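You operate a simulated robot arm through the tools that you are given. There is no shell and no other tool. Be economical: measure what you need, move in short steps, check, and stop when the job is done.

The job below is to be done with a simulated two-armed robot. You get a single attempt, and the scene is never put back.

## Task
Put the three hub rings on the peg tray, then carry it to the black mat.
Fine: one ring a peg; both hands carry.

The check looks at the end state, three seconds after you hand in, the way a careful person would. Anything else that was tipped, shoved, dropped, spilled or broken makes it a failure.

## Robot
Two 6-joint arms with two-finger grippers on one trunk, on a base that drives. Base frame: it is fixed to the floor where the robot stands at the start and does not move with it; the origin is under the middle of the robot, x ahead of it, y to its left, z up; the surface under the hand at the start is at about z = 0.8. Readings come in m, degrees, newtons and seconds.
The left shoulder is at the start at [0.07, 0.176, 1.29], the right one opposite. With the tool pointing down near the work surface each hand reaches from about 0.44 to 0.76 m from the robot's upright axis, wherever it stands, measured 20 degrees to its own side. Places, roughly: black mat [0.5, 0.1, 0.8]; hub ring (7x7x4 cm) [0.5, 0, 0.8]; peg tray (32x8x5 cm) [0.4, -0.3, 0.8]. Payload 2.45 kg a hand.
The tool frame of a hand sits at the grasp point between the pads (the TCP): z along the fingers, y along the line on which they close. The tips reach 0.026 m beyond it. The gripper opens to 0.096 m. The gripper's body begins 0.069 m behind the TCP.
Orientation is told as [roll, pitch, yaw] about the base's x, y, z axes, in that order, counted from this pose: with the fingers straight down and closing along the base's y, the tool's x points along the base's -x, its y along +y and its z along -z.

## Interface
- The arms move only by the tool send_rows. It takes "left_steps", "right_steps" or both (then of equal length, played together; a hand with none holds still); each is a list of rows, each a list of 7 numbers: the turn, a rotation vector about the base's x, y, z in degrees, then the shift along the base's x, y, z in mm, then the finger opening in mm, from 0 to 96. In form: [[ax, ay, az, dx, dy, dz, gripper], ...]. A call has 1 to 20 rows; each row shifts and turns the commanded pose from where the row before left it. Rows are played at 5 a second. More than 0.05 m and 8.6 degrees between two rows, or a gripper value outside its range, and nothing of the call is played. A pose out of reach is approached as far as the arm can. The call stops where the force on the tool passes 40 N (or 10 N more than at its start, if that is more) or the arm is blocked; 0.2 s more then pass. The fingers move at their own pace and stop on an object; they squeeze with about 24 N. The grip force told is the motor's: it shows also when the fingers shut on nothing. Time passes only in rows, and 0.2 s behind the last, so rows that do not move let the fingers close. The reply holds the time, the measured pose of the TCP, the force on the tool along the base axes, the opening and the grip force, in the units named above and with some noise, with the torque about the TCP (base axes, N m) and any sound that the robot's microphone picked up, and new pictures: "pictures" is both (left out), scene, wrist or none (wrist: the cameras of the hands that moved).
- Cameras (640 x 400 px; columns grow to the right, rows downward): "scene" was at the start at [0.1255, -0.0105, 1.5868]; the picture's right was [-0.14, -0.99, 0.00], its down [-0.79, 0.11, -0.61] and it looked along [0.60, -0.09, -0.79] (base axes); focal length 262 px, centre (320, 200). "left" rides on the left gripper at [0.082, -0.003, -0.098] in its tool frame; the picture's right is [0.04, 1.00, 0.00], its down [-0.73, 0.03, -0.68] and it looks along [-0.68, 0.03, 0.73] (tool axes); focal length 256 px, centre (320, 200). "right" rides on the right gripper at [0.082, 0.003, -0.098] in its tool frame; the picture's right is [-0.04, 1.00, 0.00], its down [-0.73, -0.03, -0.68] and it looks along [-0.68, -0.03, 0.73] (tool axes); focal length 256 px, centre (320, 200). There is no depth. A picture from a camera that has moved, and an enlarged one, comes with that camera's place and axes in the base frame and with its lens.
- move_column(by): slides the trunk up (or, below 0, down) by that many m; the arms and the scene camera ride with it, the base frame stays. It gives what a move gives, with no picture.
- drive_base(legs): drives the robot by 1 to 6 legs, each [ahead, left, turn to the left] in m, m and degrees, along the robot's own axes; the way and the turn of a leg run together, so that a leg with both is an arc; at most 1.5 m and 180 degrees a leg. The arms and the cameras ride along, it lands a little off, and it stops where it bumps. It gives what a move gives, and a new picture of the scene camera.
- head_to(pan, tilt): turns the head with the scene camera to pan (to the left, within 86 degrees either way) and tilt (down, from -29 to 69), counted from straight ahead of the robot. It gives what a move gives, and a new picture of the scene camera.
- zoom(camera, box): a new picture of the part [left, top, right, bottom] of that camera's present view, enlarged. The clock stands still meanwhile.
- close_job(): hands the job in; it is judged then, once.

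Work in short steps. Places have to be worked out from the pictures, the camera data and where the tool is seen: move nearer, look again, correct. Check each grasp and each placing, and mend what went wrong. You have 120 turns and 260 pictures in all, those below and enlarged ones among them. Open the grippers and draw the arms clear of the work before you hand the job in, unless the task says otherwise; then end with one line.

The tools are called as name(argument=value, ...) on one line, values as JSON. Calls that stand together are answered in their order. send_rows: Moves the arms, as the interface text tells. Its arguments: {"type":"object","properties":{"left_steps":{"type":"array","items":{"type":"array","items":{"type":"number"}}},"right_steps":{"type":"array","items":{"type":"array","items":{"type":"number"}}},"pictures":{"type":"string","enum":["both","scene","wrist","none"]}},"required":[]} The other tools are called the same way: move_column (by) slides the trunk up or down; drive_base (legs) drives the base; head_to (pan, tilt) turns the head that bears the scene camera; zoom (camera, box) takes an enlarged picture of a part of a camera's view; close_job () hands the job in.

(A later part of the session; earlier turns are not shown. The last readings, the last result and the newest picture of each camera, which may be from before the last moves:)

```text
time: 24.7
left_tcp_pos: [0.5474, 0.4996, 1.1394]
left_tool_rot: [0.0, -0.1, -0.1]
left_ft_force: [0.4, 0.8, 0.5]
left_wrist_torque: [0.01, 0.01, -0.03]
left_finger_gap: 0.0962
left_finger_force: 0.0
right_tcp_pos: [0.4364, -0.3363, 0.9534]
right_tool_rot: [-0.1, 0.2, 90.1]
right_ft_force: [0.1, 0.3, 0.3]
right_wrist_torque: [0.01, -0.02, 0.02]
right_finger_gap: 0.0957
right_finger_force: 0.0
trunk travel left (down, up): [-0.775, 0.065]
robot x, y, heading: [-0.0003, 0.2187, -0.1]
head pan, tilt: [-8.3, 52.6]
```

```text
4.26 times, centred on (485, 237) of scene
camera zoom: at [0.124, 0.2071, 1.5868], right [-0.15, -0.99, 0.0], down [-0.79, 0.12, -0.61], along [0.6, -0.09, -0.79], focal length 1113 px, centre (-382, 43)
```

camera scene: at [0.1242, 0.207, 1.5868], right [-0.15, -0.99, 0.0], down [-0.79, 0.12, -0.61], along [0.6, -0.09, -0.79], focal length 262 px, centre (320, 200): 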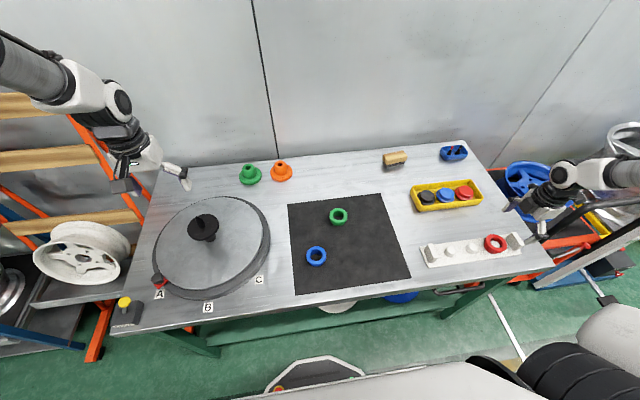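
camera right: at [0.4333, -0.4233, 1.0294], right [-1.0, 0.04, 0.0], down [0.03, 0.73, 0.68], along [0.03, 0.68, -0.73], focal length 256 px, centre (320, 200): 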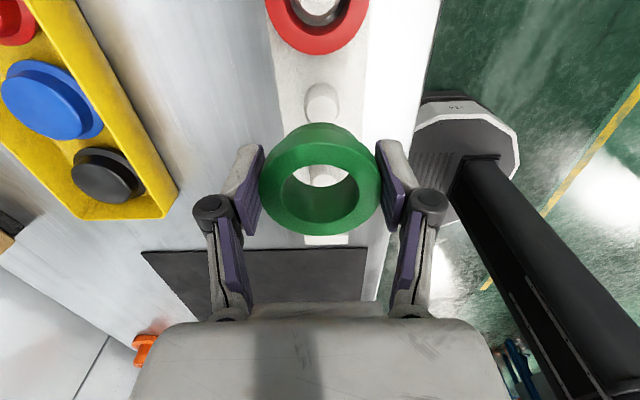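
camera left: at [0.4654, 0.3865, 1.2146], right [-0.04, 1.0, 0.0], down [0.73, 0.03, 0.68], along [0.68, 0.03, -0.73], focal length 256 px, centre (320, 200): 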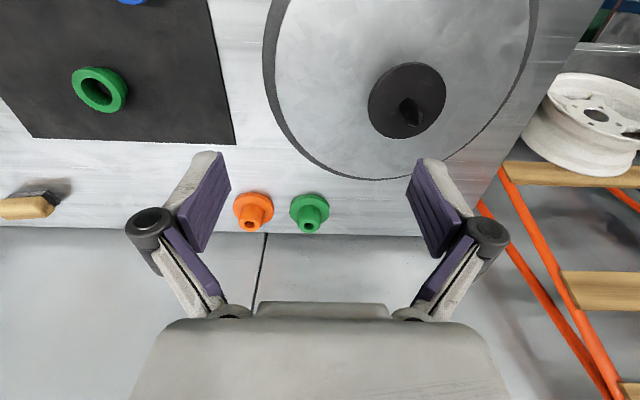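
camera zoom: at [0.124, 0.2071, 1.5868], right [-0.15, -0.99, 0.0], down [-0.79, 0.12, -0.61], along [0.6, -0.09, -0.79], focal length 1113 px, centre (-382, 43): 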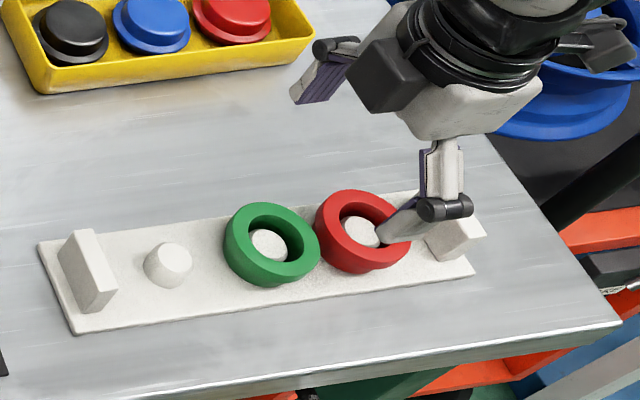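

Both rings are seated. I'll bring the right hand across, pull the left hand in, and drive 0.12 m left to reach blue.

send_rows(right_steps=[[0, 0, 0, 4.3, 38, 0, 96], [0, 0, 0, 4.3, 38, 0, 96], [0, 0, 0, 4.3, 38, 0, 96], [0, 0, 0, 4.3, 38, 0, 96], [0, 0, 0, 4.3, 38, 0, 96], [0, 0, 0, 4.3, 38, 0, 96], [0, 0, 0, 4.3, 38, 0, 96], [0, 0, 0, 4.3, 38, 0, 96], [0, 0, 0, 4.3, 38, 0, 96], [0, 0, 0, 4.3, 38, 0, 96]], left_steps=[[0, 0, 0, 0, -10, 3, 96], [0, 0, 0, 0, -10, 3, 96], [0, 0, 0, 0, -10, 3, 96], [0, 0, 0, 0, -10, 3, 96], [0, 0, 0, 0, -10, 3, 96], [0, 0, 0, 0, -10, 3, 96], [0, 0, 0, 0, -10, 3, 96], [0, 0, 0, 0, -10, 3, 96], [0, 0, 0, 0, -10, 3, 96], [0, 0, 0, 0, -10, 3, 96]], pictures="none")

drive_base(legs=[[0, 0.12, 0]])

send_rows(right_steps=[[0, 0, 0, 0, 0, 0, 96]], pictures="wrist")

```text
time: 26.9
left_tcp_pos: [0.5478, 0.4, 1.169]
left_tool_rot: [-0.1, 0.0, -0.2]
left_ft_force: [-0.4, -0.1, 0.0]
left_wrist_torque: [0.03, 0.01, 0.0]
left_finger_gap: 0.0958
left_finger_force: 0.1
right_tcp_pos: [0.4773, 0.046, 0.9542]
right_tool_rot: [-0.2, 0.3, 90.1]
right_ft_force: [0.2, 0.1, -0.3]
right_wrist_torque: [0.0, -0.02, 0.03]
right_finger_gap: 0.0961
right_finger_force: 0.0
trunk travel left (down, up): [-0.775, 0.065]
robot x, y, heading: [-0.0017, 0.2187, -0.2]
head pan, tilt: [-8.3, 52.6]
```

```text
time: 28.1
left_tcp_pos: [0.5488, 0.52, 1.1709]
left_tool_rot: [0.0, 0.0, -0.4]
left_ft_force: [-0.3, 1.0, 0.1]
left_wrist_torque: [-0.01, 0.05, 0.02]
left_finger_gap: 0.0962
left_finger_force: 0.1
right_tcp_pos: [0.4772, 0.164, 0.9537]
right_tool_rot: [0.0, 0.1, 89.9]
right_ft_force: [0.0, -0.3, 0.3]
right_wrist_torque: [0.03, -0.01, 0.01]
right_finger_gap: 0.096
right_finger_force: 0.0
trunk travel left (down, up): [-0.775, 0.065]
robot x, y, heading: [0.0019, 0.3398, -0.4]
head pan, tilt: [-8.3, 52.6]
camera scene: at [0.1261, 0.3263, 1.5868], right [-0.15, -0.99, 0.0], down [-0.79, 0.12, -0.61], along [0.6, -0.09, -0.79], focal length 262 px, centre (320, 200)
```

scene: 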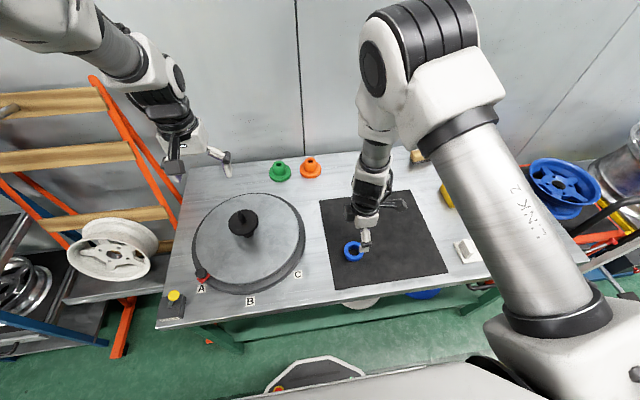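

```text
time: 28.5
left_tcp_pos: [0.5489, 0.5198, 1.1702]
left_tool_rot: [0.1, 0.0, -0.4]
left_ft_force: [-0.9, 0.4, -0.1]
left_wrist_torque: [0.02, -0.01, -0.04]
left_finger_gap: 0.096
left_finger_force: 0.0
right_tcp_pos: [0.4782, 0.1628, 0.9526]
right_tool_rot: [-0.1, 0.0, 89.8]
right_ft_force: [1.1, -0.5, -0.4]
right_wrist_torque: [0.02, 0.01, -0.01]
right_finger_gap: 0.096
right_finger_force: 0.0
trunk travel left (down, up): [-0.775, 0.065]
robot x, y, heading: [-0.0, 0.3401, -0.3]
head pan, tilt: [-8.3, 52.6]
camera right: at [0.475, 0.0819, 1.0519], right [-1.0, 0.04, 0.0], down [0.03, 0.73, 0.68], along [0.03, 0.68, -0.73], focal length 256 px, centre (320, 200)
```

right: 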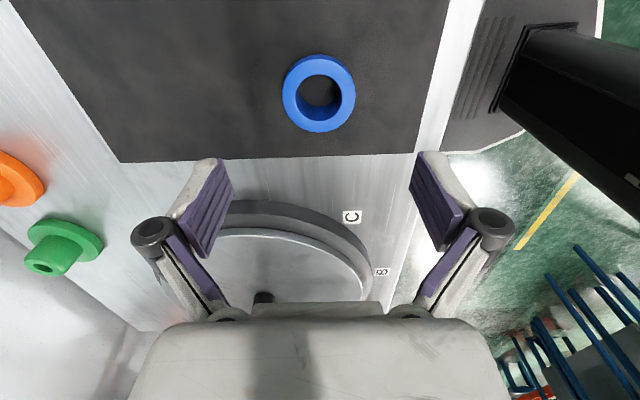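

Blue is at about (0.4795, 0.163). I'll lower and close.

send_rows(right_steps=[[0, 0, 0, 1, 0.5, -40, 96], [0, 0, 0, 0, 0, -40, 96], [0, 0, 0, 0, 0, -25, 96], [0, 0, 0, 0, 0, -15, 96], [0, 0, 0, 0, 0, 0, 40], [0, 0, 0, 0, 0, 0, 40], [0, 0, 0, 0, 0, 0, 40]], pictures="wrist")

```text
time: 30.1
left_tcp_pos: [0.5499, 0.5204, 1.1699]
left_tool_rot: [0.0, 0.0, -0.3]
left_ft_force: [0.1, -0.3, 0.2]
left_wrist_torque: [0.0, -0.01, 0.01]
left_finger_gap: 0.0959
left_finger_force: 0.1
right_tcp_pos: [0.4791, 0.1642, 0.8333]
right_tool_rot: [-0.1, 0.2, 89.9]
right_ft_force: [-0.1, -0.2, 1.6]
right_wrist_torque: [0.02, -0.01, 0.04]
right_finger_gap: 0.0594
right_finger_force: 23.7
trunk travel left (down, up): [-0.775, 0.065]
robot x, y, heading: [0.0022, 0.3431, -0.4]
head pan, tilt: [-8.3, 52.6]
camera right: at [0.4756, 0.0832, 0.9322], right [-1.0, 0.04, 0.0], down [0.03, 0.73, 0.68], along [0.03, 0.68, -0.74], focal length 256 px, centre (320, 200)
```

right: 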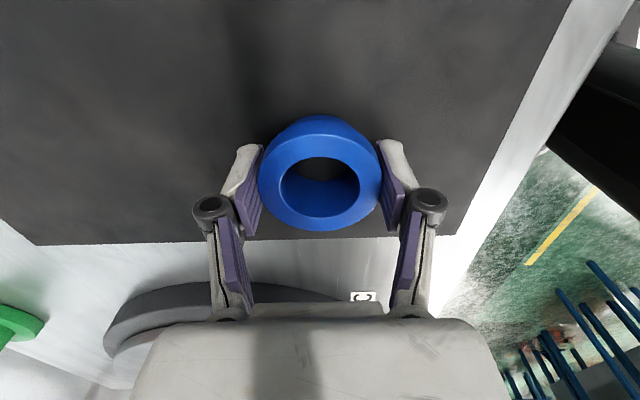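

Blue is gripped, sitting about 2 mm to -y in the hand. I'll lift and carry it to above the near peg.

send_rows(right_steps=[[0, 0, 0, 0, 0, 40, 40], [0, 0, 0, 0, 0, 40, 40], [0, 0, 0, -4.3, -42.5, 2, 40], [0, 0, 0, -4.3, -42.5, 2, 40], [0, 0, 0, -4.3, -42.5, 2, 40], [0, 0, 0, -4.3, -42.5, 2, 40], [0, 0, 0, -4.3, -42.5, 2, 40], [0, 0, 0, -4.3, -42.5, 2, 40], [0, 0, 0, -4.3, -42.5, 2, 40], [0, 0, 0, -4.3, -42.5, 2, 40], [0, 0, 0, -4.3, -42.5, 2, 40], [0, 0, 0, -4.3, -42.5, 2, 40]], pictures="none")

zoom(camera="right", box=[240, 0, 410, 240])

```text
time: 32.7
left_tcp_pos: [0.548, 0.52, 1.1702]
left_tool_rot: [0.1, 0.0, -0.2]
left_ft_force: [-0.3, -0.4, 0.6]
left_wrist_torque: [0.01, -0.01, 0.0]
left_finger_gap: 0.096
left_finger_force: 0.0
right_tcp_pos: [0.4349, -0.2638, 0.9332]
right_tool_rot: [-0.1, 0.0, 90.0]
right_ft_force: [-0.1, 0.5, -0.8]
right_wrist_torque: [0.01, 0.01, -0.01]
right_finger_gap: 0.0595
right_finger_force: 23.9
trunk travel left (down, up): [-0.775, 0.065]
robot x, y, heading: [0.0016, 0.342, -0.2]
head pan, tilt: [-8.3, 52.6]
```

```text
1.67 times, centred on (325, 120) of right
camera zoom: at [0.4322, -0.3453, 1.0322], right [-1.0, 0.04, 0.0], down [0.03, 0.73, 0.68], along [0.03, 0.68, -0.73], focal length 427 px, centre (312, 333)
```

zoom: 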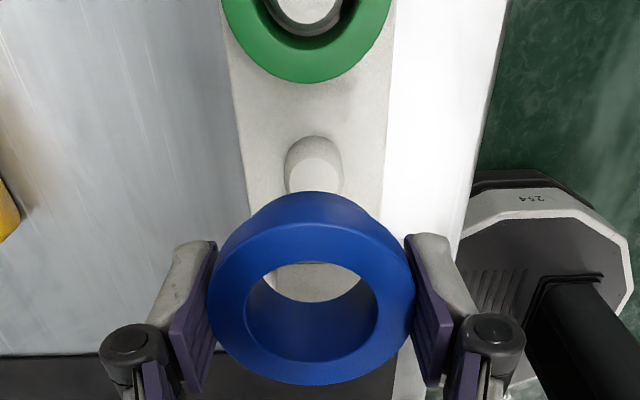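

The near peg is at about y = -0.260. I'll shift y by +5.5 mm and lower part of the way.

send_rows(right_steps=[[0, 0, 0, 0, 5.5, -20, 40], [0, 0, 0, 0, 0, -25, 40], [0, 0, 0, 0, 0, -15, 40]], pictures="none")

zoom(camera="right", box=[240, 60, 410, 290])

```text
time: 33.5
left_tcp_pos: [0.5479, 0.5207, 1.17]
left_tool_rot: [0.1, 0.0, -0.3]
left_ft_force: [0.1, 0.6, -0.3]
left_wrist_torque: [0.04, 0.01, -0.01]
left_finger_gap: 0.096
left_finger_force: 0.1
right_tcp_pos: [0.4361, -0.2549, 0.8734]
right_tool_rot: [-0.2, 0.1, 89.9]
right_ft_force: [-0.1, -0.1, -0.3]
right_wrist_torque: [0.0, 0.01, 0.0]
right_finger_gap: 0.0597
right_finger_force: 24.3
trunk travel left (down, up): [-0.775, 0.065]
robot x, y, heading: [0.0035, 0.3372, -0.1]
head pan, tilt: [-8.3, 52.6]
```

```text
1.74 times, centred on (325, 175) of right
camera zoom: at [0.4326, -0.3355, 0.9728], right [-1.0, 0.04, 0.0], down [0.03, 0.74, 0.68], along [0.03, 0.68, -0.74], focal length 445 px, centre (311, 244)
```

zoom: 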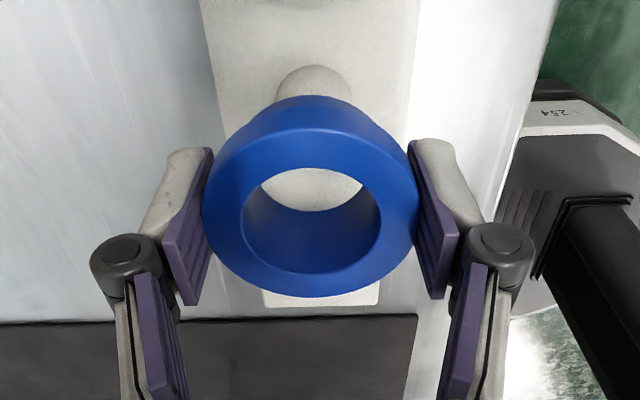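

Alignment is nearly exact. I'll shift y by -1 mm, lower, and check.

send_rows(right_steps=[[0, 0, 0, 0, -1, -5, 40], [0, 0, 0, 0, 0, -8, 40], [0, 0, 0, 0, 0, -8, 40], [0, 0, 0, 0, 0, -6, 40]], pictures="none")

zoom(camera="right", box=[240, 60, 410, 290])

```text
time: 34.5
left_tcp_pos: [0.5499, 0.5195, 1.1686]
left_tool_rot: [0.0, -0.1, -0.1]
left_ft_force: [0.1, 0.0, 0.7]
left_wrist_torque: [0.01, 0.03, 0.01]
left_finger_gap: 0.0961
left_finger_force: 0.2
right_tcp_pos: [0.4368, -0.2561, 0.8449]
right_tool_rot: [-0.1, 0.1, 89.9]
right_ft_force: [-0.6, 0.3, -0.2]
right_wrist_torque: [0.0, 0.05, -0.03]
right_finger_gap: 0.0594
right_finger_force: 24.1
trunk travel left (down, up): [-0.775, 0.065]
robot x, y, heading: [0.0033, 0.341, -0.1]
head pan, tilt: [-8.3, 52.6]
```

```text
1.74 times, centred on (325, 175) of right
camera zoom: at [0.4343, -0.3377, 0.9438], right [-1.0, 0.04, 0.0], down [0.03, 0.73, 0.68], along [0.03, 0.68, -0.74], focal length 445 px, centre (311, 244)
```

zoom: 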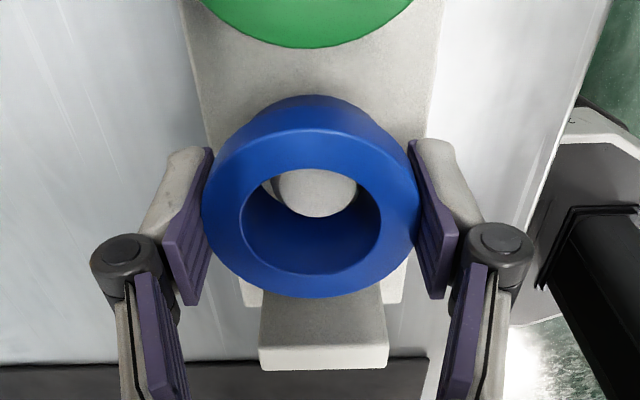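

The peg is inside the blue ring. I'll lower 4 mm, release and rise.

send_rows(right_steps=[[0, 0, 0, 0, 0, -4, 40], [0, 0, 0, 0, 0, 0, 96], [0, 0, 0, 0, 0, 0, 96], [0, 0, 0, 0, 0, 0, 96], [0, 0, 0, 0, 0, 30, 96], [0, 0, 0, 0, 0, 40, 96], [0, 0, 0, 0, 0, 40, 96], [0, 0, 0, 0, 0, 40, 96]], pictures="both")

```text
time: 36.3
left_tcp_pos: [0.5484, 0.5195, 1.1704]
left_tool_rot: [0.1, -0.1, -0.2]
left_ft_force: [0.5, -0.4, 0.2]
left_wrist_torque: [-0.01, -0.02, 0.04]
left_finger_gap: 0.0961
left_finger_force: 0.0
right_tcp_pos: [0.4357, -0.2554, 0.9933]
right_tool_rot: [-0.1, 0.1, 89.9]
right_ft_force: [-0.3, -0.4, -0.3]
right_wrist_torque: [-0.02, 0.0, 0.0]
right_finger_gap: 0.0959
right_finger_force: 0.0
trunk travel left (down, up): [-0.775, 0.065]
robot x, y, heading: [0.0016, 0.3399, -0.4]
head pan, tilt: [-8.3, 52.6]
camera scene: at [0.1246, 0.3276, 1.5868], right [-0.15, -0.99, 0.0], down [-0.79, 0.12, -0.61], along [0.6, -0.09, -0.79], focal length 262 px, centre (320, 200)
camera right: at [0.4323, -0.3362, 1.0922], right [-1.0, 0.04, 0.0], down [0.03, 0.73, 0.68], along [0.03, 0.68, -0.74], focal length 256 px, centre (320, 200)
```

scene: 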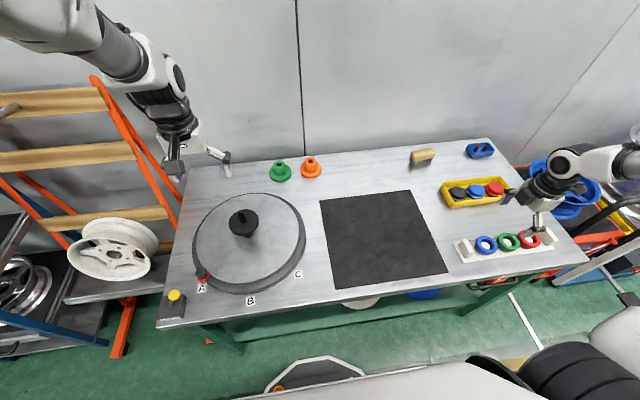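
right: 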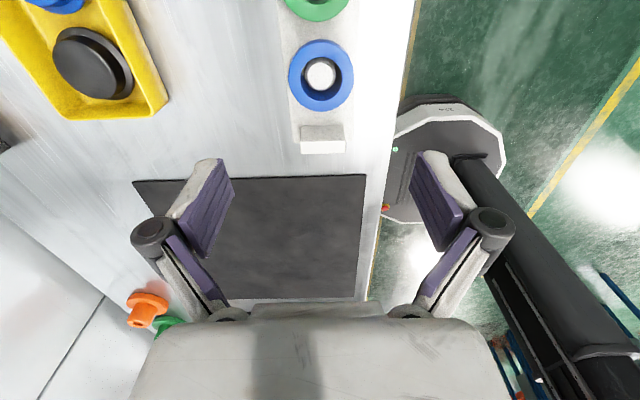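

All three rings are on their pegs. I'll turn the right hand back to yaw 0 and tuck it in, then drive to stand centred on the tray, a little further back.

send_rows(right_steps=[[0, 0, -7.5, 6, 25, 6, 96], [0, 0, -7.5, 6, 25, 6, 96], [0, 0, -7.5, 6, 25, 6, 96], [0, 0, -7.5, 6, 25, 6, 96], [0, 0, -7.5, 6, 25, 6, 96], [0, 0, -7.5, 6, 25, 6, 96], [0, 0, -7.5, 6, 25, 6, 96], [0, 0, -7.5, 6, 25, 6, 96], [0, 0, -7.5, 6, 25, 6, 96], [0, 0, -7.5, 6, 25, 6, 96], [0, 0, -7.5, 6, 25, 6, 96], [0, 0, -7.4, 6, 25, 6, 96]], pictures="none")

drive_base(legs=[[-0.09, 0, 0], [0, -0.677, 0]])

```text
time: 38.9
left_tcp_pos: [0.549, 0.5221, 1.1697]
left_tool_rot: [-0.1, 0.0, -0.2]
left_ft_force: [-0.7, -0.2, -0.3]
left_wrist_torque: [0.0, 0.0, -0.01]
left_finger_gap: 0.0959
left_finger_force: 0.0
right_tcp_pos: [0.5101, 0.0474, 1.0638]
right_tool_rot: [-0.3, 0.1, -0.1]
right_ft_force: [0.5, 0.2, -0.5]
right_wrist_torque: [-0.03, 0.03, 0.0]
right_finger_gap: 0.0959
right_finger_force: 0.1
trunk travel left (down, up): [-0.775, 0.065]
robot x, y, heading: [0.0044, 0.3394, 0.0]
head pan, tilt: [-8.3, 52.6]
```

```text
time: 43.3
left_tcp_pos: [0.4537, -0.1463, 1.17]
left_tool_rot: [0.0, 0.0, -0.9]
left_ft_force: [0.2, -0.3, 0.4]
left_wrist_torque: [-0.01, 0.02, 0.01]
left_finger_gap: 0.0961
left_finger_force: 0.1
right_tcp_pos: [0.4083, -0.6219, 1.0643]
right_tool_rot: [-0.1, 0.2, -0.5]
right_ft_force: [0.4, 0.2, 0.1]
right_wrist_torque: [0.0, -0.03, -0.02]
right_finger_gap: 0.096
right_finger_force: 0.0
trunk travel left (down, up): [-0.775, 0.065]
robot x, y, heading: [-0.0963, -0.3252, -0.8]
head pan, tilt: [-8.3, 52.6]
camera scene: at [0.0287, -0.3349, 1.5868], right [-0.16, -0.99, 0.0], down [-0.78, 0.13, -0.61], along [0.6, -0.1, -0.79], focal length 262 px, centre (320, 200)
```

scene: 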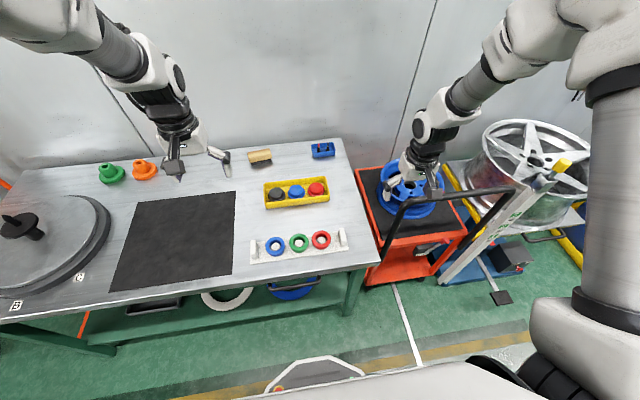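

Now I'll measure the tray's end tabs from here.

zoom(camera="scene", box=[235, 205, 365, 285])

send_rows(right_steps=[[0, 0, 0, 0, 40, 0, 50], [0, 0, 0, 0, 40, 0, 50], [0, 0, 0, 5, 40, 0, 50]], left_steps=[[0, 0, 0, 0, -15, -30, 50], [0, 0, 0, 0, -15, -30, 50], [0, 0, 0, 0, -10, -30, 50]], pictures="wrist")

```text
4.92 times, centred on (300, 245) of scene
camera zoom: at [0.0287, -0.3349, 1.5868], right [-0.16, -0.99, 0.0], down [-0.78, 0.13, -0.61], along [0.6, -0.1, -0.79], focal length 1288 px, centre (418, -22)
```

zoom: 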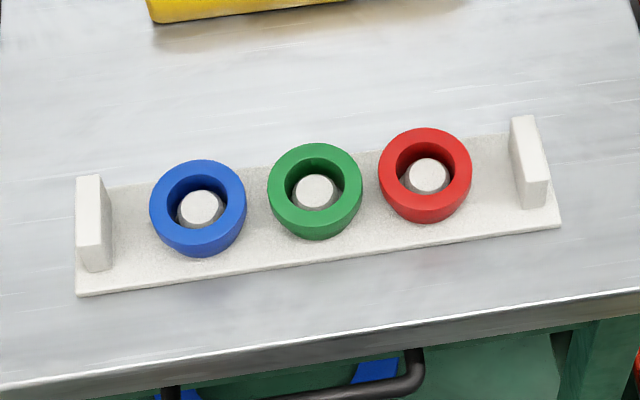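

```text
time: 44.1
left_tcp_pos: [0.4544, -0.1843, 1.079]
left_tool_rot: [-0.1, -0.2, -0.8]
left_ft_force: [0.5, -1.2, 0.6]
left_wrist_torque: [-0.03, -0.02, 0.0]
left_finger_gap: 0.0499
left_finger_force: 0.0
right_tcp_pos: [0.4136, -0.5017, 1.0642]
right_tool_rot: [-0.2, 0.1, -0.6]
right_ft_force: [0.3, 0.1, -0.5]
right_wrist_torque: [-0.02, -0.01, 0.01]
right_finger_gap: 0.05
right_finger_force: 0.0
trunk travel left (down, up): [-0.775, 0.065]
robot x, y, heading: [-0.0939, -0.3176, -0.9]
head pan, tilt: [-8.3, 52.6]
camera right: at [0.3322, -0.4968, 1.1627], right [0.05, 1.0, 0.0], down [0.73, -0.04, 0.68], along [0.68, -0.04, -0.74], focal length 256 px, centre (320, 200)
camera left: at [0.371, -0.1867, 1.179], right [-0.02, 1.0, 0.0], down [0.73, 0.02, 0.68], along [0.68, 0.02, -0.73], focal length 256 px, centre (320, 200)
```

right: 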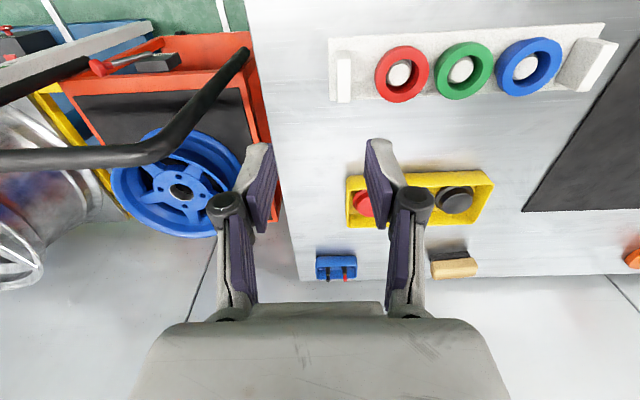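
left: 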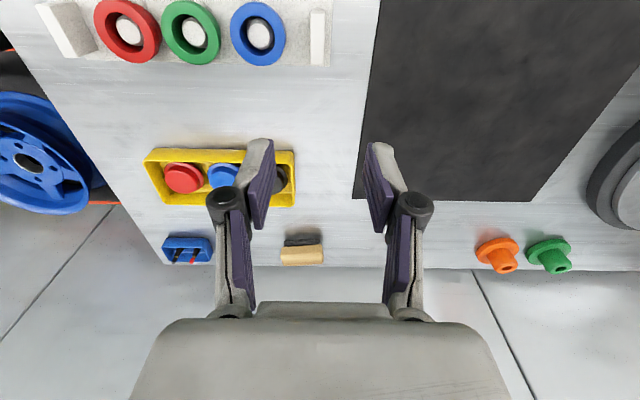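

The tabs are near y = -0.189 and -0.478, at x = 0.437. I'll bring both hands above them with the gap narrowed to 36 mm and look closer.

send_rows(right_steps=[[0, 0, 0.6, 6, 6, -30, 36], [0, 0, 0, 6, 6, -34, 36], [0, 0, 0, 6, 6, -35, 36], [0, 0, 0, 5, 5, -35, 36]], left_steps=[[0, 0, 0.8, -5, -2, -40, 36], [0, 0, 0, -4, -2, -40, 36], [0, 0, 0, -4, -1, -35, 36], [0, 0, 0, -4, 0, -34, 36]], pictures="both")

```text
time: 45.1
left_tcp_pos: [0.4389, -0.1915, 0.9293]
left_tool_rot: [0.0, 0.1, 0.0]
left_ft_force: [0.5, -0.6, -0.7]
left_wrist_torque: [-0.02, 0.06, -0.02]
left_finger_gap: 0.0358
left_finger_force: 0.1
right_tcp_pos: [0.4371, -0.4774, 0.9271]
right_tool_rot: [-0.1, 0.1, 0.0]
right_ft_force: [0.0, -0.3, 0.3]
right_wrist_torque: [0.03, 0.02, -0.03]
right_finger_gap: 0.0361
right_finger_force: 0.1
trunk travel left (down, up): [-0.775, 0.065]
robot x, y, heading: [-0.0917, -0.3275, -0.9]
head pan, tilt: [-8.3, 52.6]
camera scene: at [0.032, -0.3357, 1.5866], right [-0.16, -0.99, 0.0], down [-0.79, 0.13, -0.61], along [0.6, -0.1, -0.8], focal length 262 px, centre (320, 200)
camera right: at [0.3566, -0.4746, 1.0269], right [0.04, 1.0, 0.0], down [0.74, -0.03, 0.68], along [0.68, -0.03, -0.74], focal length 256 px, centre (320, 200)
camera left: at [0.357, -0.1947, 1.0281], right [-0.04, 1.0, 0.0], down [0.73, 0.03, 0.68], along [0.68, 0.03, -0.74], focal length 256 px, centre (320, 200)
```

scene: 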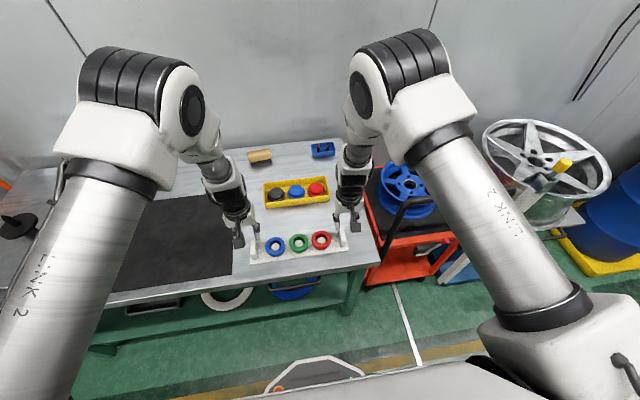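
right: 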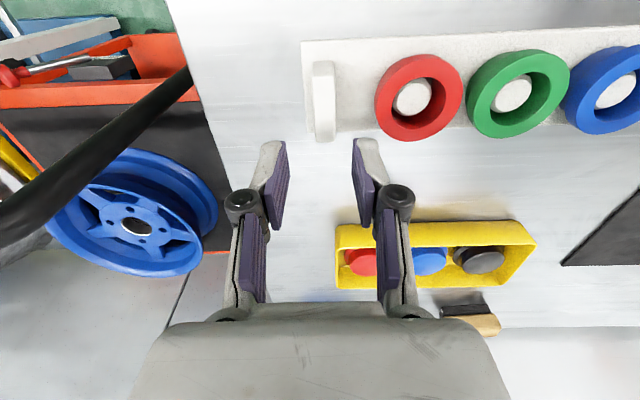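
left: 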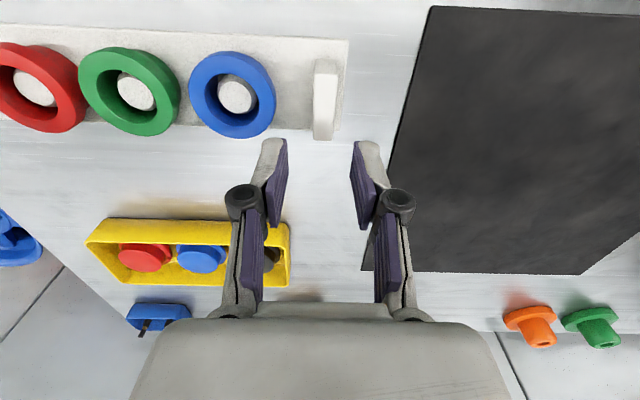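

The tabs are at y = -0.188 and -0.476. I'll centre each hand and lower, fingers still open.

send_rows(right_steps=[[0, 0, 0, 0, 1.5, -25, 36], [0, 0, 0, 0, 0, -25, 36], [0, 0, 0, 0, 0, -20, 36], [0, 0, 0, 0, 0, -15, 36]], left_steps=[[0, 0, 0, -1, 3, -25, 36], [0, 0, 0, 0, 0, -25, 36], [0, 0, 0, 0, 0, -20, 36], [0, 0, 0, 0, 0, -17, 36]], pictures="wrist")

zoom(camera="scene", box=[225, 180, 375, 280])

```text
time: 46.1
left_tcp_pos: [0.4365, -0.1897, 0.8422]
left_tool_rot: [-0.1, 0.0, -0.1]
left_ft_force: [0.5, 0.5, -0.3]
left_wrist_torque: [0.0, 0.03, 0.0]
left_finger_gap: 0.0358
left_finger_force: 0.1
right_tcp_pos: [0.4368, -0.4772, 0.8431]
right_tool_rot: [-0.1, 0.2, -0.1]
right_ft_force: [-0.3, 0.1, -0.1]
right_wrist_torque: [-0.02, 0.0, 0.04]
right_finger_gap: 0.0362
right_finger_force: 0.1
trunk travel left (down, up): [-0.775, 0.065]
robot x, y, heading: [-0.0935, -0.3254, -0.8]
head pan, tilt: [-8.3, 52.6]
camera right: at [0.3566, -0.474, 0.9431], right [0.04, 1.0, 0.0], down [0.74, -0.03, 0.68], along [0.68, -0.03, -0.74], focal length 256 px, centre (320, 200)
camera left: at [0.3548, -0.1922, 0.9415], right [-0.04, 1.0, 0.0], down [0.73, 0.03, 0.68], along [0.68, 0.03, -0.73], focal length 256 px, centre (320, 200)
```

right: 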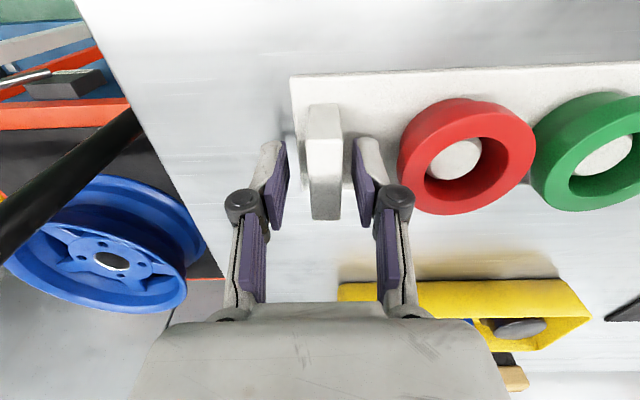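
left: 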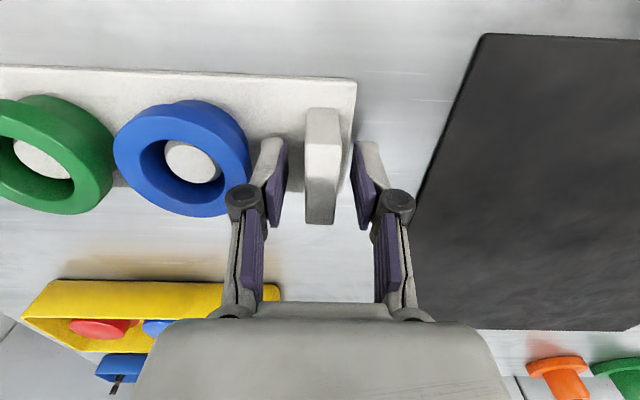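

```text
4.00 times, centred on (300, 230) of scene
camera zoom: at [0.0302, -0.3355, 1.5867], right [-0.16, -0.99, 0.0], down [-0.79, 0.13, -0.61], along [0.6, -0.1, -0.8], focal length 1047 px, centre (400, 80)
```

zoom: 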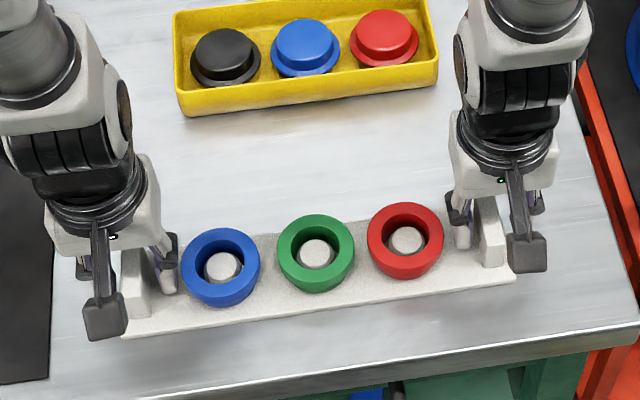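

Both tabs are straddled and centred, so I'll close both hands.

send_rows(right_steps=[[0, 0, 0, 0, 0, 0, 3], [0, 0, 0, 0, 0, 0, 3], [0, 0, 0, 0, 0, 0, 3]], left_steps=[[0, 0, 0, 0, 0, 0, 3], [0, 0, 0, 0, 0, 0, 3], [0, 0, 0, 0, 0, 0, 3]], pictures="none")

```text
time: 46.9
left_tcp_pos: [0.4363, -0.1901, 0.8434]
left_tool_rot: [0.0, -0.1, -0.1]
left_ft_force: [-0.8, -6.3, -0.7]
left_wrist_torque: [-0.16, 0.05, 0.0]
left_finger_gap: 0.0153
left_finger_force: 23.9
right_tcp_pos: [0.4373, -0.4773, 0.8444]
right_tool_rot: [-0.1, 0.1, 0.0]
right_ft_force: [0.3, 7.2, -0.5]
right_wrist_torque: [0.17, -0.04, -0.07]
right_finger_gap: 0.0154
right_finger_force: 23.7
trunk travel left (down, up): [-0.775, 0.065]
robot x, y, heading: [-0.0924, -0.3244, -1.1]
head pan, tilt: [-8.3, 52.6]
stopped in row 3 (left hand): the force on the tool passed its limit at 41 N (the readings are from after the stop); the commanded pose is now the measured one
```

Both hands grip at 15 mm. I'll lift together, slowly, 60 mm.

send_rows(right_steps=[[0, 0, 0, 0, 0, 5, 3], [0, 0, 0, 0, 0, 10, 3], [0, 0, 0, 0, 0, 15, 3], [0, 0, 0, 0, 0, 15, 3], [0, 0, 0, 0, 0, 15, 3]], left_steps=[[0, 0, 0, 0, 0, 5, 3], [0, 0, 0, 0, 0, 10, 3], [0, 0, 0, 0, 0, 15, 3], [0, 0, 0, 0, 0, 15, 3], [0, 0, 0, 0, 0, 15, 3]], pictures="scene")

zoom(camera="scene", box=[225, 180, 375, 280])

```text
time: 48.1
left_tcp_pos: [0.4359, -0.1899, 0.9033]
left_tool_rot: [0.0, -0.1, -0.1]
left_ft_force: [0.2, -18.3, 0.3]
left_wrist_torque: [-0.47, -0.12, 0.01]
left_finger_gap: 0.0155
left_finger_force: 24.4
right_tcp_pos: [0.436, -0.4754, 0.9052]
right_tool_rot: [0.0, 0.2, 0.1]
right_ft_force: [0.2, 18.9, -1.4]
right_wrist_torque: [0.46, 0.08, -0.11]
right_finger_gap: 0.0154
right_finger_force: 24.3
trunk travel left (down, up): [-0.775, 0.065]
robot x, y, heading: [-0.0956, -0.3267, -0.8]
head pan, tilt: [-8.3, 52.6]
camera scene: at [0.0279, -0.3359, 1.5868], right [-0.16, -0.99, 0.0], down [-0.78, 0.13, -0.61], along [0.6, -0.1, -0.79], focal length 262 px, centre (320, 200)
```

scene: 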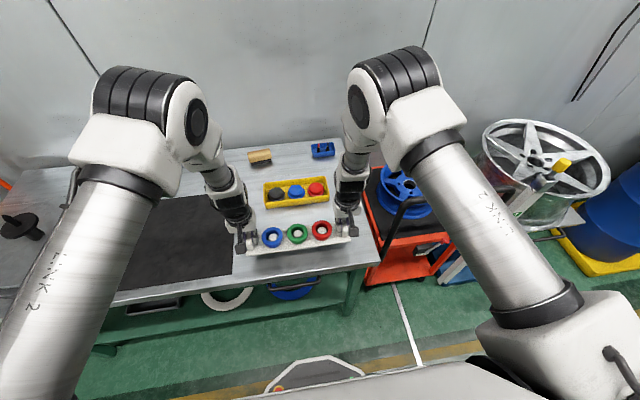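

```text
4.00 times, centred on (300, 230) of scene
camera zoom: at [0.0279, -0.3359, 1.5868], right [-0.16, -0.99, 0.0], down [-0.78, 0.13, -0.61], along [0.6, -0.1, -0.79], focal length 1047 px, centre (400, 80)
```

zoom: 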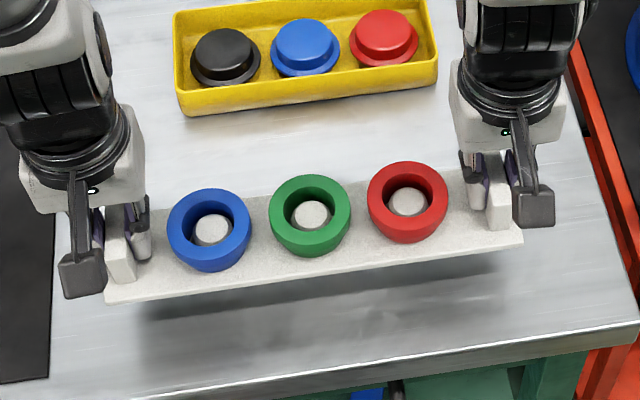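

The tray is up and level with all rings on. The arms are pulling apart by about 18 N, so I'll ease each hand inward slightly.

send_rows(right_steps=[[0, 0, 0, 0, 0.6, 5, 3], [0, 0, 0, 0, 0, 5, 3]], left_steps=[[0, 0, 0, 0, -0.6, 5, 3], [0, 0, 0, 0, 0, 5, 3]], pictures="none")

```text
time: 48.7
left_tcp_pos: [0.4346, -0.1898, 0.9131]
left_tool_rot: [0.0, -0.1, -0.1]
left_ft_force: [-0.1, 16.3, -0.7]
left_wrist_torque: [0.43, 0.17, -0.03]
left_finger_gap: 0.0156
left_finger_force: 23.4
right_tcp_pos: [0.4361, -0.4761, 0.9154]
right_tool_rot: [-0.1, 0.1, 0.0]
right_ft_force: [1.0, -15.6, 0.4]
right_wrist_torque: [-0.39, -0.19, -0.12]
right_finger_gap: 0.0151
right_finger_force: 23.7
trunk travel left (down, up): [-0.775, 0.065]
robot x, y, heading: [-0.093, -0.3237, -1.1]
head pan, tilt: [-8.3, 52.6]
```

That went slightly too far, since 1.2 mm changed the force by about 35 N. I'll back off half of it and then drive to the mat.

send_rows(right_steps=[[0, 0, 0, 0, -0.28, 0, 3], [0, 0, 0, 0, 0, 0, 3]], left_steps=[[0, 0, 0, 0, 0.28, 0, 3], [0, 0, 0, 0, 0, 0, 3]], pictures="none")

drive_base(legs=[[0, 0.2, 0]])

```text
time: 49.3
left_tcp_pos: [0.4369, -0.1907, 0.913]
left_tool_rot: [0.0, -0.2, -0.1]
left_ft_force: [0.3, 15.6, -1.1]
left_wrist_torque: [0.41, -0.05, 0.05]
left_finger_gap: 0.0154
left_finger_force: 24.3
right_tcp_pos: [0.4369, -0.4751, 0.9153]
right_tool_rot: [-0.1, 0.1, 0.0]
right_ft_force: [1.2, -14.6, 0.1]
right_wrist_torque: [-0.34, 0.06, -0.05]
right_finger_gap: 0.015
right_finger_force: 23.9
trunk travel left (down, up): [-0.775, 0.065]
robot x, y, heading: [-0.0975, -0.3244, -0.8]
head pan, tilt: [-8.3, 52.6]
```

```text
time: 50.9
left_tcp_pos: [0.4391, 0.0101, 0.9132]
left_tool_rot: [-0.1, -0.1, -0.1]
left_ft_force: [0.1, 21.6, -0.3]
left_wrist_torque: [0.53, -0.02, 0.05]
left_finger_gap: 0.0154
left_finger_force: 23.9
right_tcp_pos: [0.4412, -0.2749, 0.9147]
right_tool_rot: [0.0, 0.2, -0.1]
right_ft_force: [-0.1, -21.8, -0.4]
right_wrist_torque: [-0.49, 0.04, -0.05]
right_finger_gap: 0.0154
right_finger_force: 23.7
trunk travel left (down, up): [-0.775, 0.065]
robot x, y, heading: [-0.0907, -0.1186, -0.7]
head pan, tilt: [-8.3, 52.6]
camera scene: at [0.032, -0.1346, 1.5867], right [-0.16, -0.99, 0.0], down [-0.78, 0.13, -0.61], along [0.6, -0.1, -0.79], focal length 262 px, centre (320, 200)
```

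scene: 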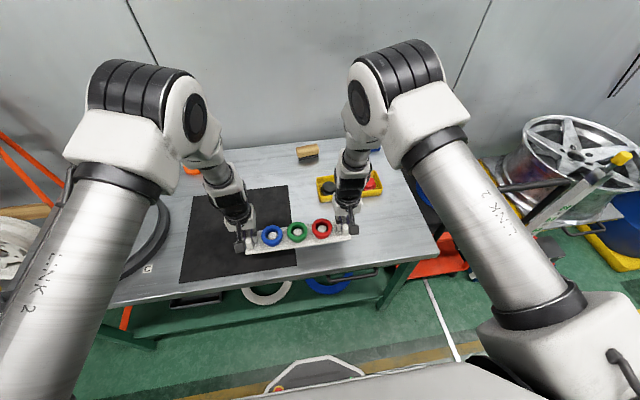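

The carry is steady. I'll ease the squeeze a little and drive the rest: 0.193 m left and 0.09 m ahead.

send_rows(right_steps=[[0, 0, 0, 0, -0.4, 0, 3], [0, 0, 0, 0, 0, 0, 3]], left_steps=[[0, 0, 0, 0, 0.4, 0, 3], [0, 0, 0, 0, 0, 0, 3]], pictures="none")

drive_base(legs=[[0, 0.193, 0], [0.09, 0, 0]])

head_to(pan=0, tilt=50)

```text
time: 51.5
left_tcp_pos: [0.4394, 0.0114, 0.9122]
left_tool_rot: [0.0, -0.1, -0.2]
left_ft_force: [0.6, -10.9, -0.5]
left_wrist_torque: [-0.26, -0.03, 0.09]
left_finger_gap: 0.0153
left_finger_force: 23.4
right_tcp_pos: [0.441, -0.276, 0.9155]
right_tool_rot: [-0.2, 0.1, -0.1]
right_ft_force: [-1.3, 10.3, -1.7]
right_wrist_torque: [0.25, 0.05, -0.02]
right_finger_gap: 0.0153
right_finger_force: 24.3
trunk travel left (down, up): [-0.775, 0.065]
robot x, y, heading: [-0.0949, -0.1169, -1.2]
head pan, tilt: [-8.3, 52.6]
```

```text
time: 53.8
left_tcp_pos: [0.5312, 0.203, 0.9136]
left_tool_rot: [0.0, -0.3, -0.2]
left_ft_force: [0.2, -24.2, -0.8]
left_wrist_torque: [-0.56, -0.01, 0.08]
left_finger_gap: 0.0154
left_finger_force: 23.8
right_tcp_pos: [0.5324, -0.0828, 0.9162]
right_tool_rot: [-0.1, 0.0, -0.1]
right_ft_force: [-0.6, 23.6, -0.6]
right_wrist_torque: [0.55, 0.03, -0.02]
right_finger_gap: 0.0156
right_finger_force: 24.2
trunk travel left (down, up): [-0.775, 0.065]
robot x, y, heading: [-0.0013, 0.0691, -1.0]
head pan, tilt: [-8.3, 52.6]
camera scene: at [0.1235, 0.0593, 1.587], right [-0.16, -0.99, 0.0], down [-0.78, 0.13, -0.61], along [0.6, -0.1, -0.79], focal length 262 px, centre (320, 200)
```

scene: 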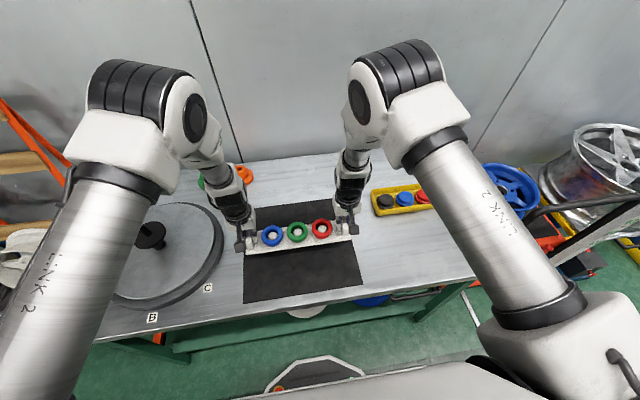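

```text
time: 54.5
left_tcp_pos: [0.5336, 0.2027, 0.9114]
left_tool_rot: [0.1, 0.0, -0.2]
left_ft_force: [0.6, -7.9, -1.0]
left_wrist_torque: [-0.18, 0.0, 0.06]
left_finger_gap: 0.0154
left_finger_force: 23.7
right_tcp_pos: [0.5342, -0.0831, 0.9136]
right_tool_rot: [-0.2, 0.2, -0.1]
right_ft_force: [1.3, 7.1, 0.4]
right_wrist_torque: [0.23, 0.08, -0.02]
right_finger_gap: 0.0155
right_finger_force: 23.9
trunk travel left (down, up): [-0.775, 0.065]
robot x, y, heading: [-0.0047, 0.0729, -0.7]
head pan, tilt: [0.0, 50.0]
camera scene: at [0.1305, 0.069, 1.5899], right [-0.02, -1.0, 0.0], down [-0.77, 0.01, -0.64], along [0.64, -0.01, -0.77], focal length 262 px, centre (320, 200)
```

scene: 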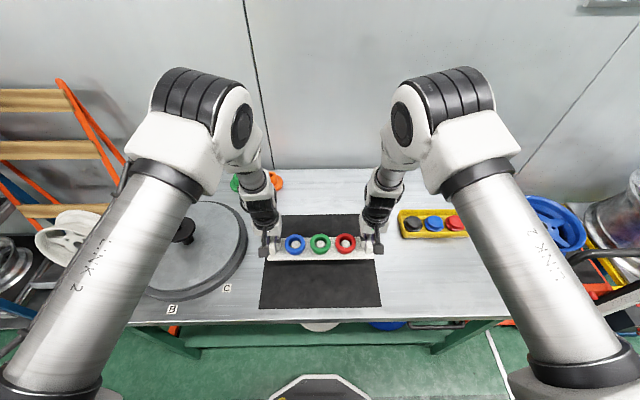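

The mat spans y from -0.115 to 0.242, centred at about (0.549, 0.063). The tray centre is at (0.534, 0.060), so I'll move (+15, +3) mm and lower together.

send_rows(right_steps=[[0, 0, 0, 5, 1, -10, 3], [0, 0, 0, 5, 1, -12, 3], [0, 0, 0, 5, 1, -12, 3], [0, 0, 0, 0, 0, -12, 3], [0, 0, 0, 0, 0, -8, 3]], left_steps=[[0, 0, 0, 5, 1, -10, 3], [0, 0, 0, 5, 1, -12, 3], [0, 0, 0, 5, 1, -12, 3], [0, 0, 0, 0, 0, -12, 3], [0, 0, 0, 0, 0, -8, 3]], pictures="scene")

zoom(camera="scene", box=[240, 190, 400, 320])

```text
time: 55.6
left_tcp_pos: [0.5485, 0.2057, 0.8583]
left_tool_rot: [0.0, -0.1, -0.2]
left_ft_force: [0.9, -17.9, -1.2]
left_wrist_torque: [-0.39, 0.11, 0.04]
left_finger_gap: 0.0151
left_finger_force: 24.1
right_tcp_pos: [0.5498, -0.0804, 0.8597]
right_tool_rot: [-0.1, 0.1, -0.1]
right_ft_force: [0.7, 17.6, -1.2]
right_wrist_torque: [0.43, -0.1, -0.01]
right_finger_gap: 0.0154
right_finger_force: 23.5
trunk travel left (down, up): [-0.775, 0.065]
robot x, y, heading: [-0.0002, 0.0713, -0.7]
head pan, tilt: [0.0, 50.0]
camera scene: at [0.1292, 0.0688, 1.5901], right [-0.02, -1.0, 0.0], down [-0.77, 0.01, -0.64], along [0.64, -0.01, -0.77], focal length 262 px, centre (320, 200)
```

scene: 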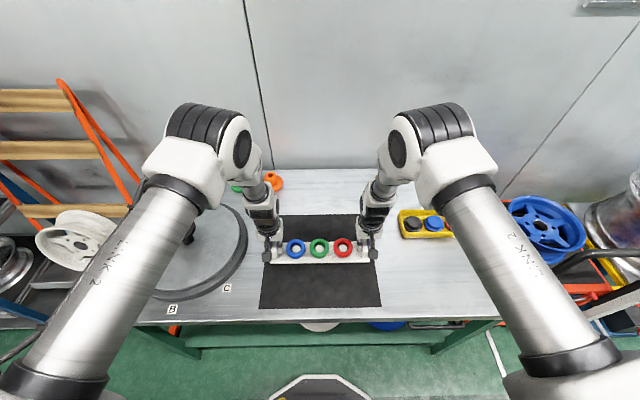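

```text
3.08 times, centred on (320, 255) of scene
camera zoom: at [0.1292, 0.0688, 1.5901], right [-0.02, -1.0, 0.0], down [-0.77, 0.01, -0.64], along [0.64, -0.01, -0.77], focal length 805 px, centre (320, 31)
```

zoom: 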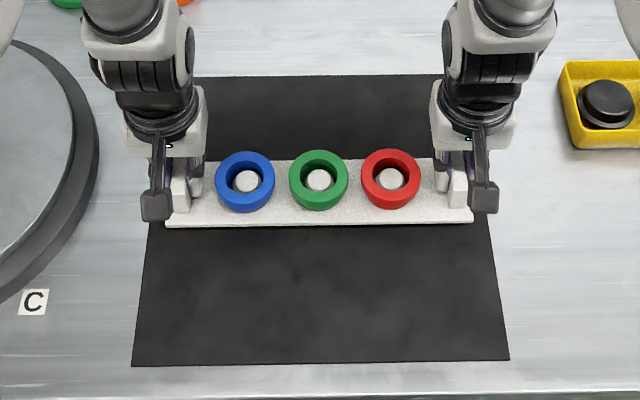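

The tray is well centred with margin at both ends. I'll lower the last 15 mm gently.

send_rows(right_steps=[[0, 0, 0, 0, 0, -5, 3], [0, 0, 0, 0, 0, -4, 3], [0, 0, 0, 0, 0, -3, 3], [0, 0, 0, 0, 0, -2, 3]], left_steps=[[0, 0, 0, 0, 0, -5, 3], [0, 0, 0, 0, 0, -4, 3], [0, 0, 0, 0, 0, -3, 3], [0, 0, 0, 0, 0, -2, 3]], pictures="none")

```text
time: 56.6
left_tcp_pos: [0.5474, 0.2064, 0.8467]
left_tool_rot: [-0.1, -0.3, -0.2]
left_ft_force: [-0.5, -16.7, 17.4]
left_wrist_torque: [-0.47, 0.46, 0.01]
left_finger_gap: 0.0152
left_finger_force: 23.7
right_tcp_pos: [0.5481, -0.0798, 0.8477]
right_tool_rot: [-0.1, 0.1, 0.1]
right_ft_force: [1.3, 16.8, 1.4]
right_wrist_torque: [0.43, 0.26, -0.03]
right_finger_gap: 0.0154
right_finger_force: 24.9
trunk travel left (down, up): [-0.775, 0.065]
robot x, y, heading: [0.0006, 0.0702, -0.7]
head pan, tilt: [0.0, 50.0]
```

The left end is in contact and the right end is about 1 mm up. I'll lower the right by 1 mm, then open both together to 36 mm.

send_rows(right_steps=[[0, 0, 0, 0, 0, -1, 3], [0, 0, 0, 0, 0, 0, 36], [0, 0, 0, 0, 0, 0, 36]], left_steps=[[0, 0, 0, 0, 0, 0, 3], [0, 0, 0, 0, 0, 0, 36], [0, 0, 0, 0, 0, 0, 36]], pictures="wrist")

```text
time: 57.5
left_tcp_pos: [0.5472, 0.2072, 0.8445]
left_tool_rot: [0.1, -0.1, -0.1]
left_ft_force: [0.2, 0.2, -0.4]
left_wrist_torque: [-0.01, -0.03, -0.01]
left_finger_gap: 0.0363
left_finger_force: 0.0
right_tcp_pos: [0.5471, -0.08, 0.8475]
right_tool_rot: [-0.1, 0.2, 0.0]
right_ft_force: [-0.2, 0.2, 0.0]
right_wrist_torque: [0.01, -0.01, -0.01]
right_finger_gap: 0.0359
right_finger_force: 0.0
trunk travel left (down, up): [-0.775, 0.065]
robot x, y, heading: [-0.0028, 0.0719, -1.0]
head pan, tilt: [0.0, 50.0]
camera right: at [0.4671, -0.0761, 0.9449], right [0.04, 1.0, 0.0], down [0.73, -0.03, 0.68], along [0.68, -0.03, -0.73], focal length 256 px, centre (320, 200)
camera left: at [0.4644, 0.2041, 0.9437], right [-0.04, 1.0, 0.0], down [0.73, 0.03, 0.68], along [0.68, 0.02, -0.73], focal length 256 px, centre (320, 200)
```

right: 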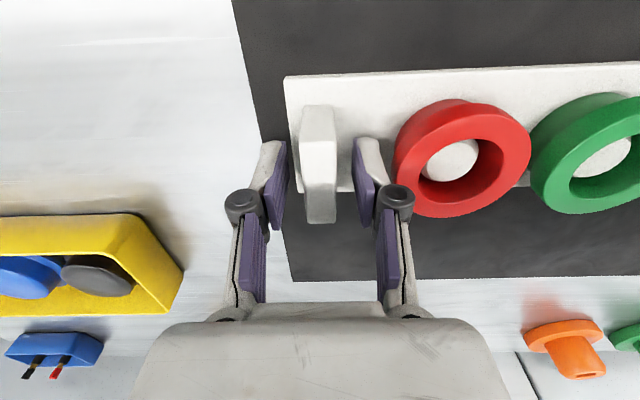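
left: 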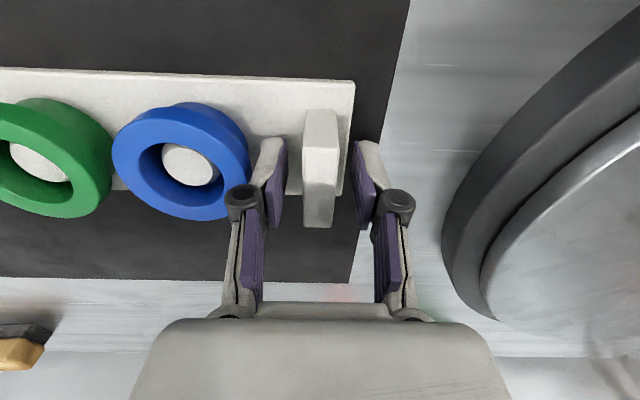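

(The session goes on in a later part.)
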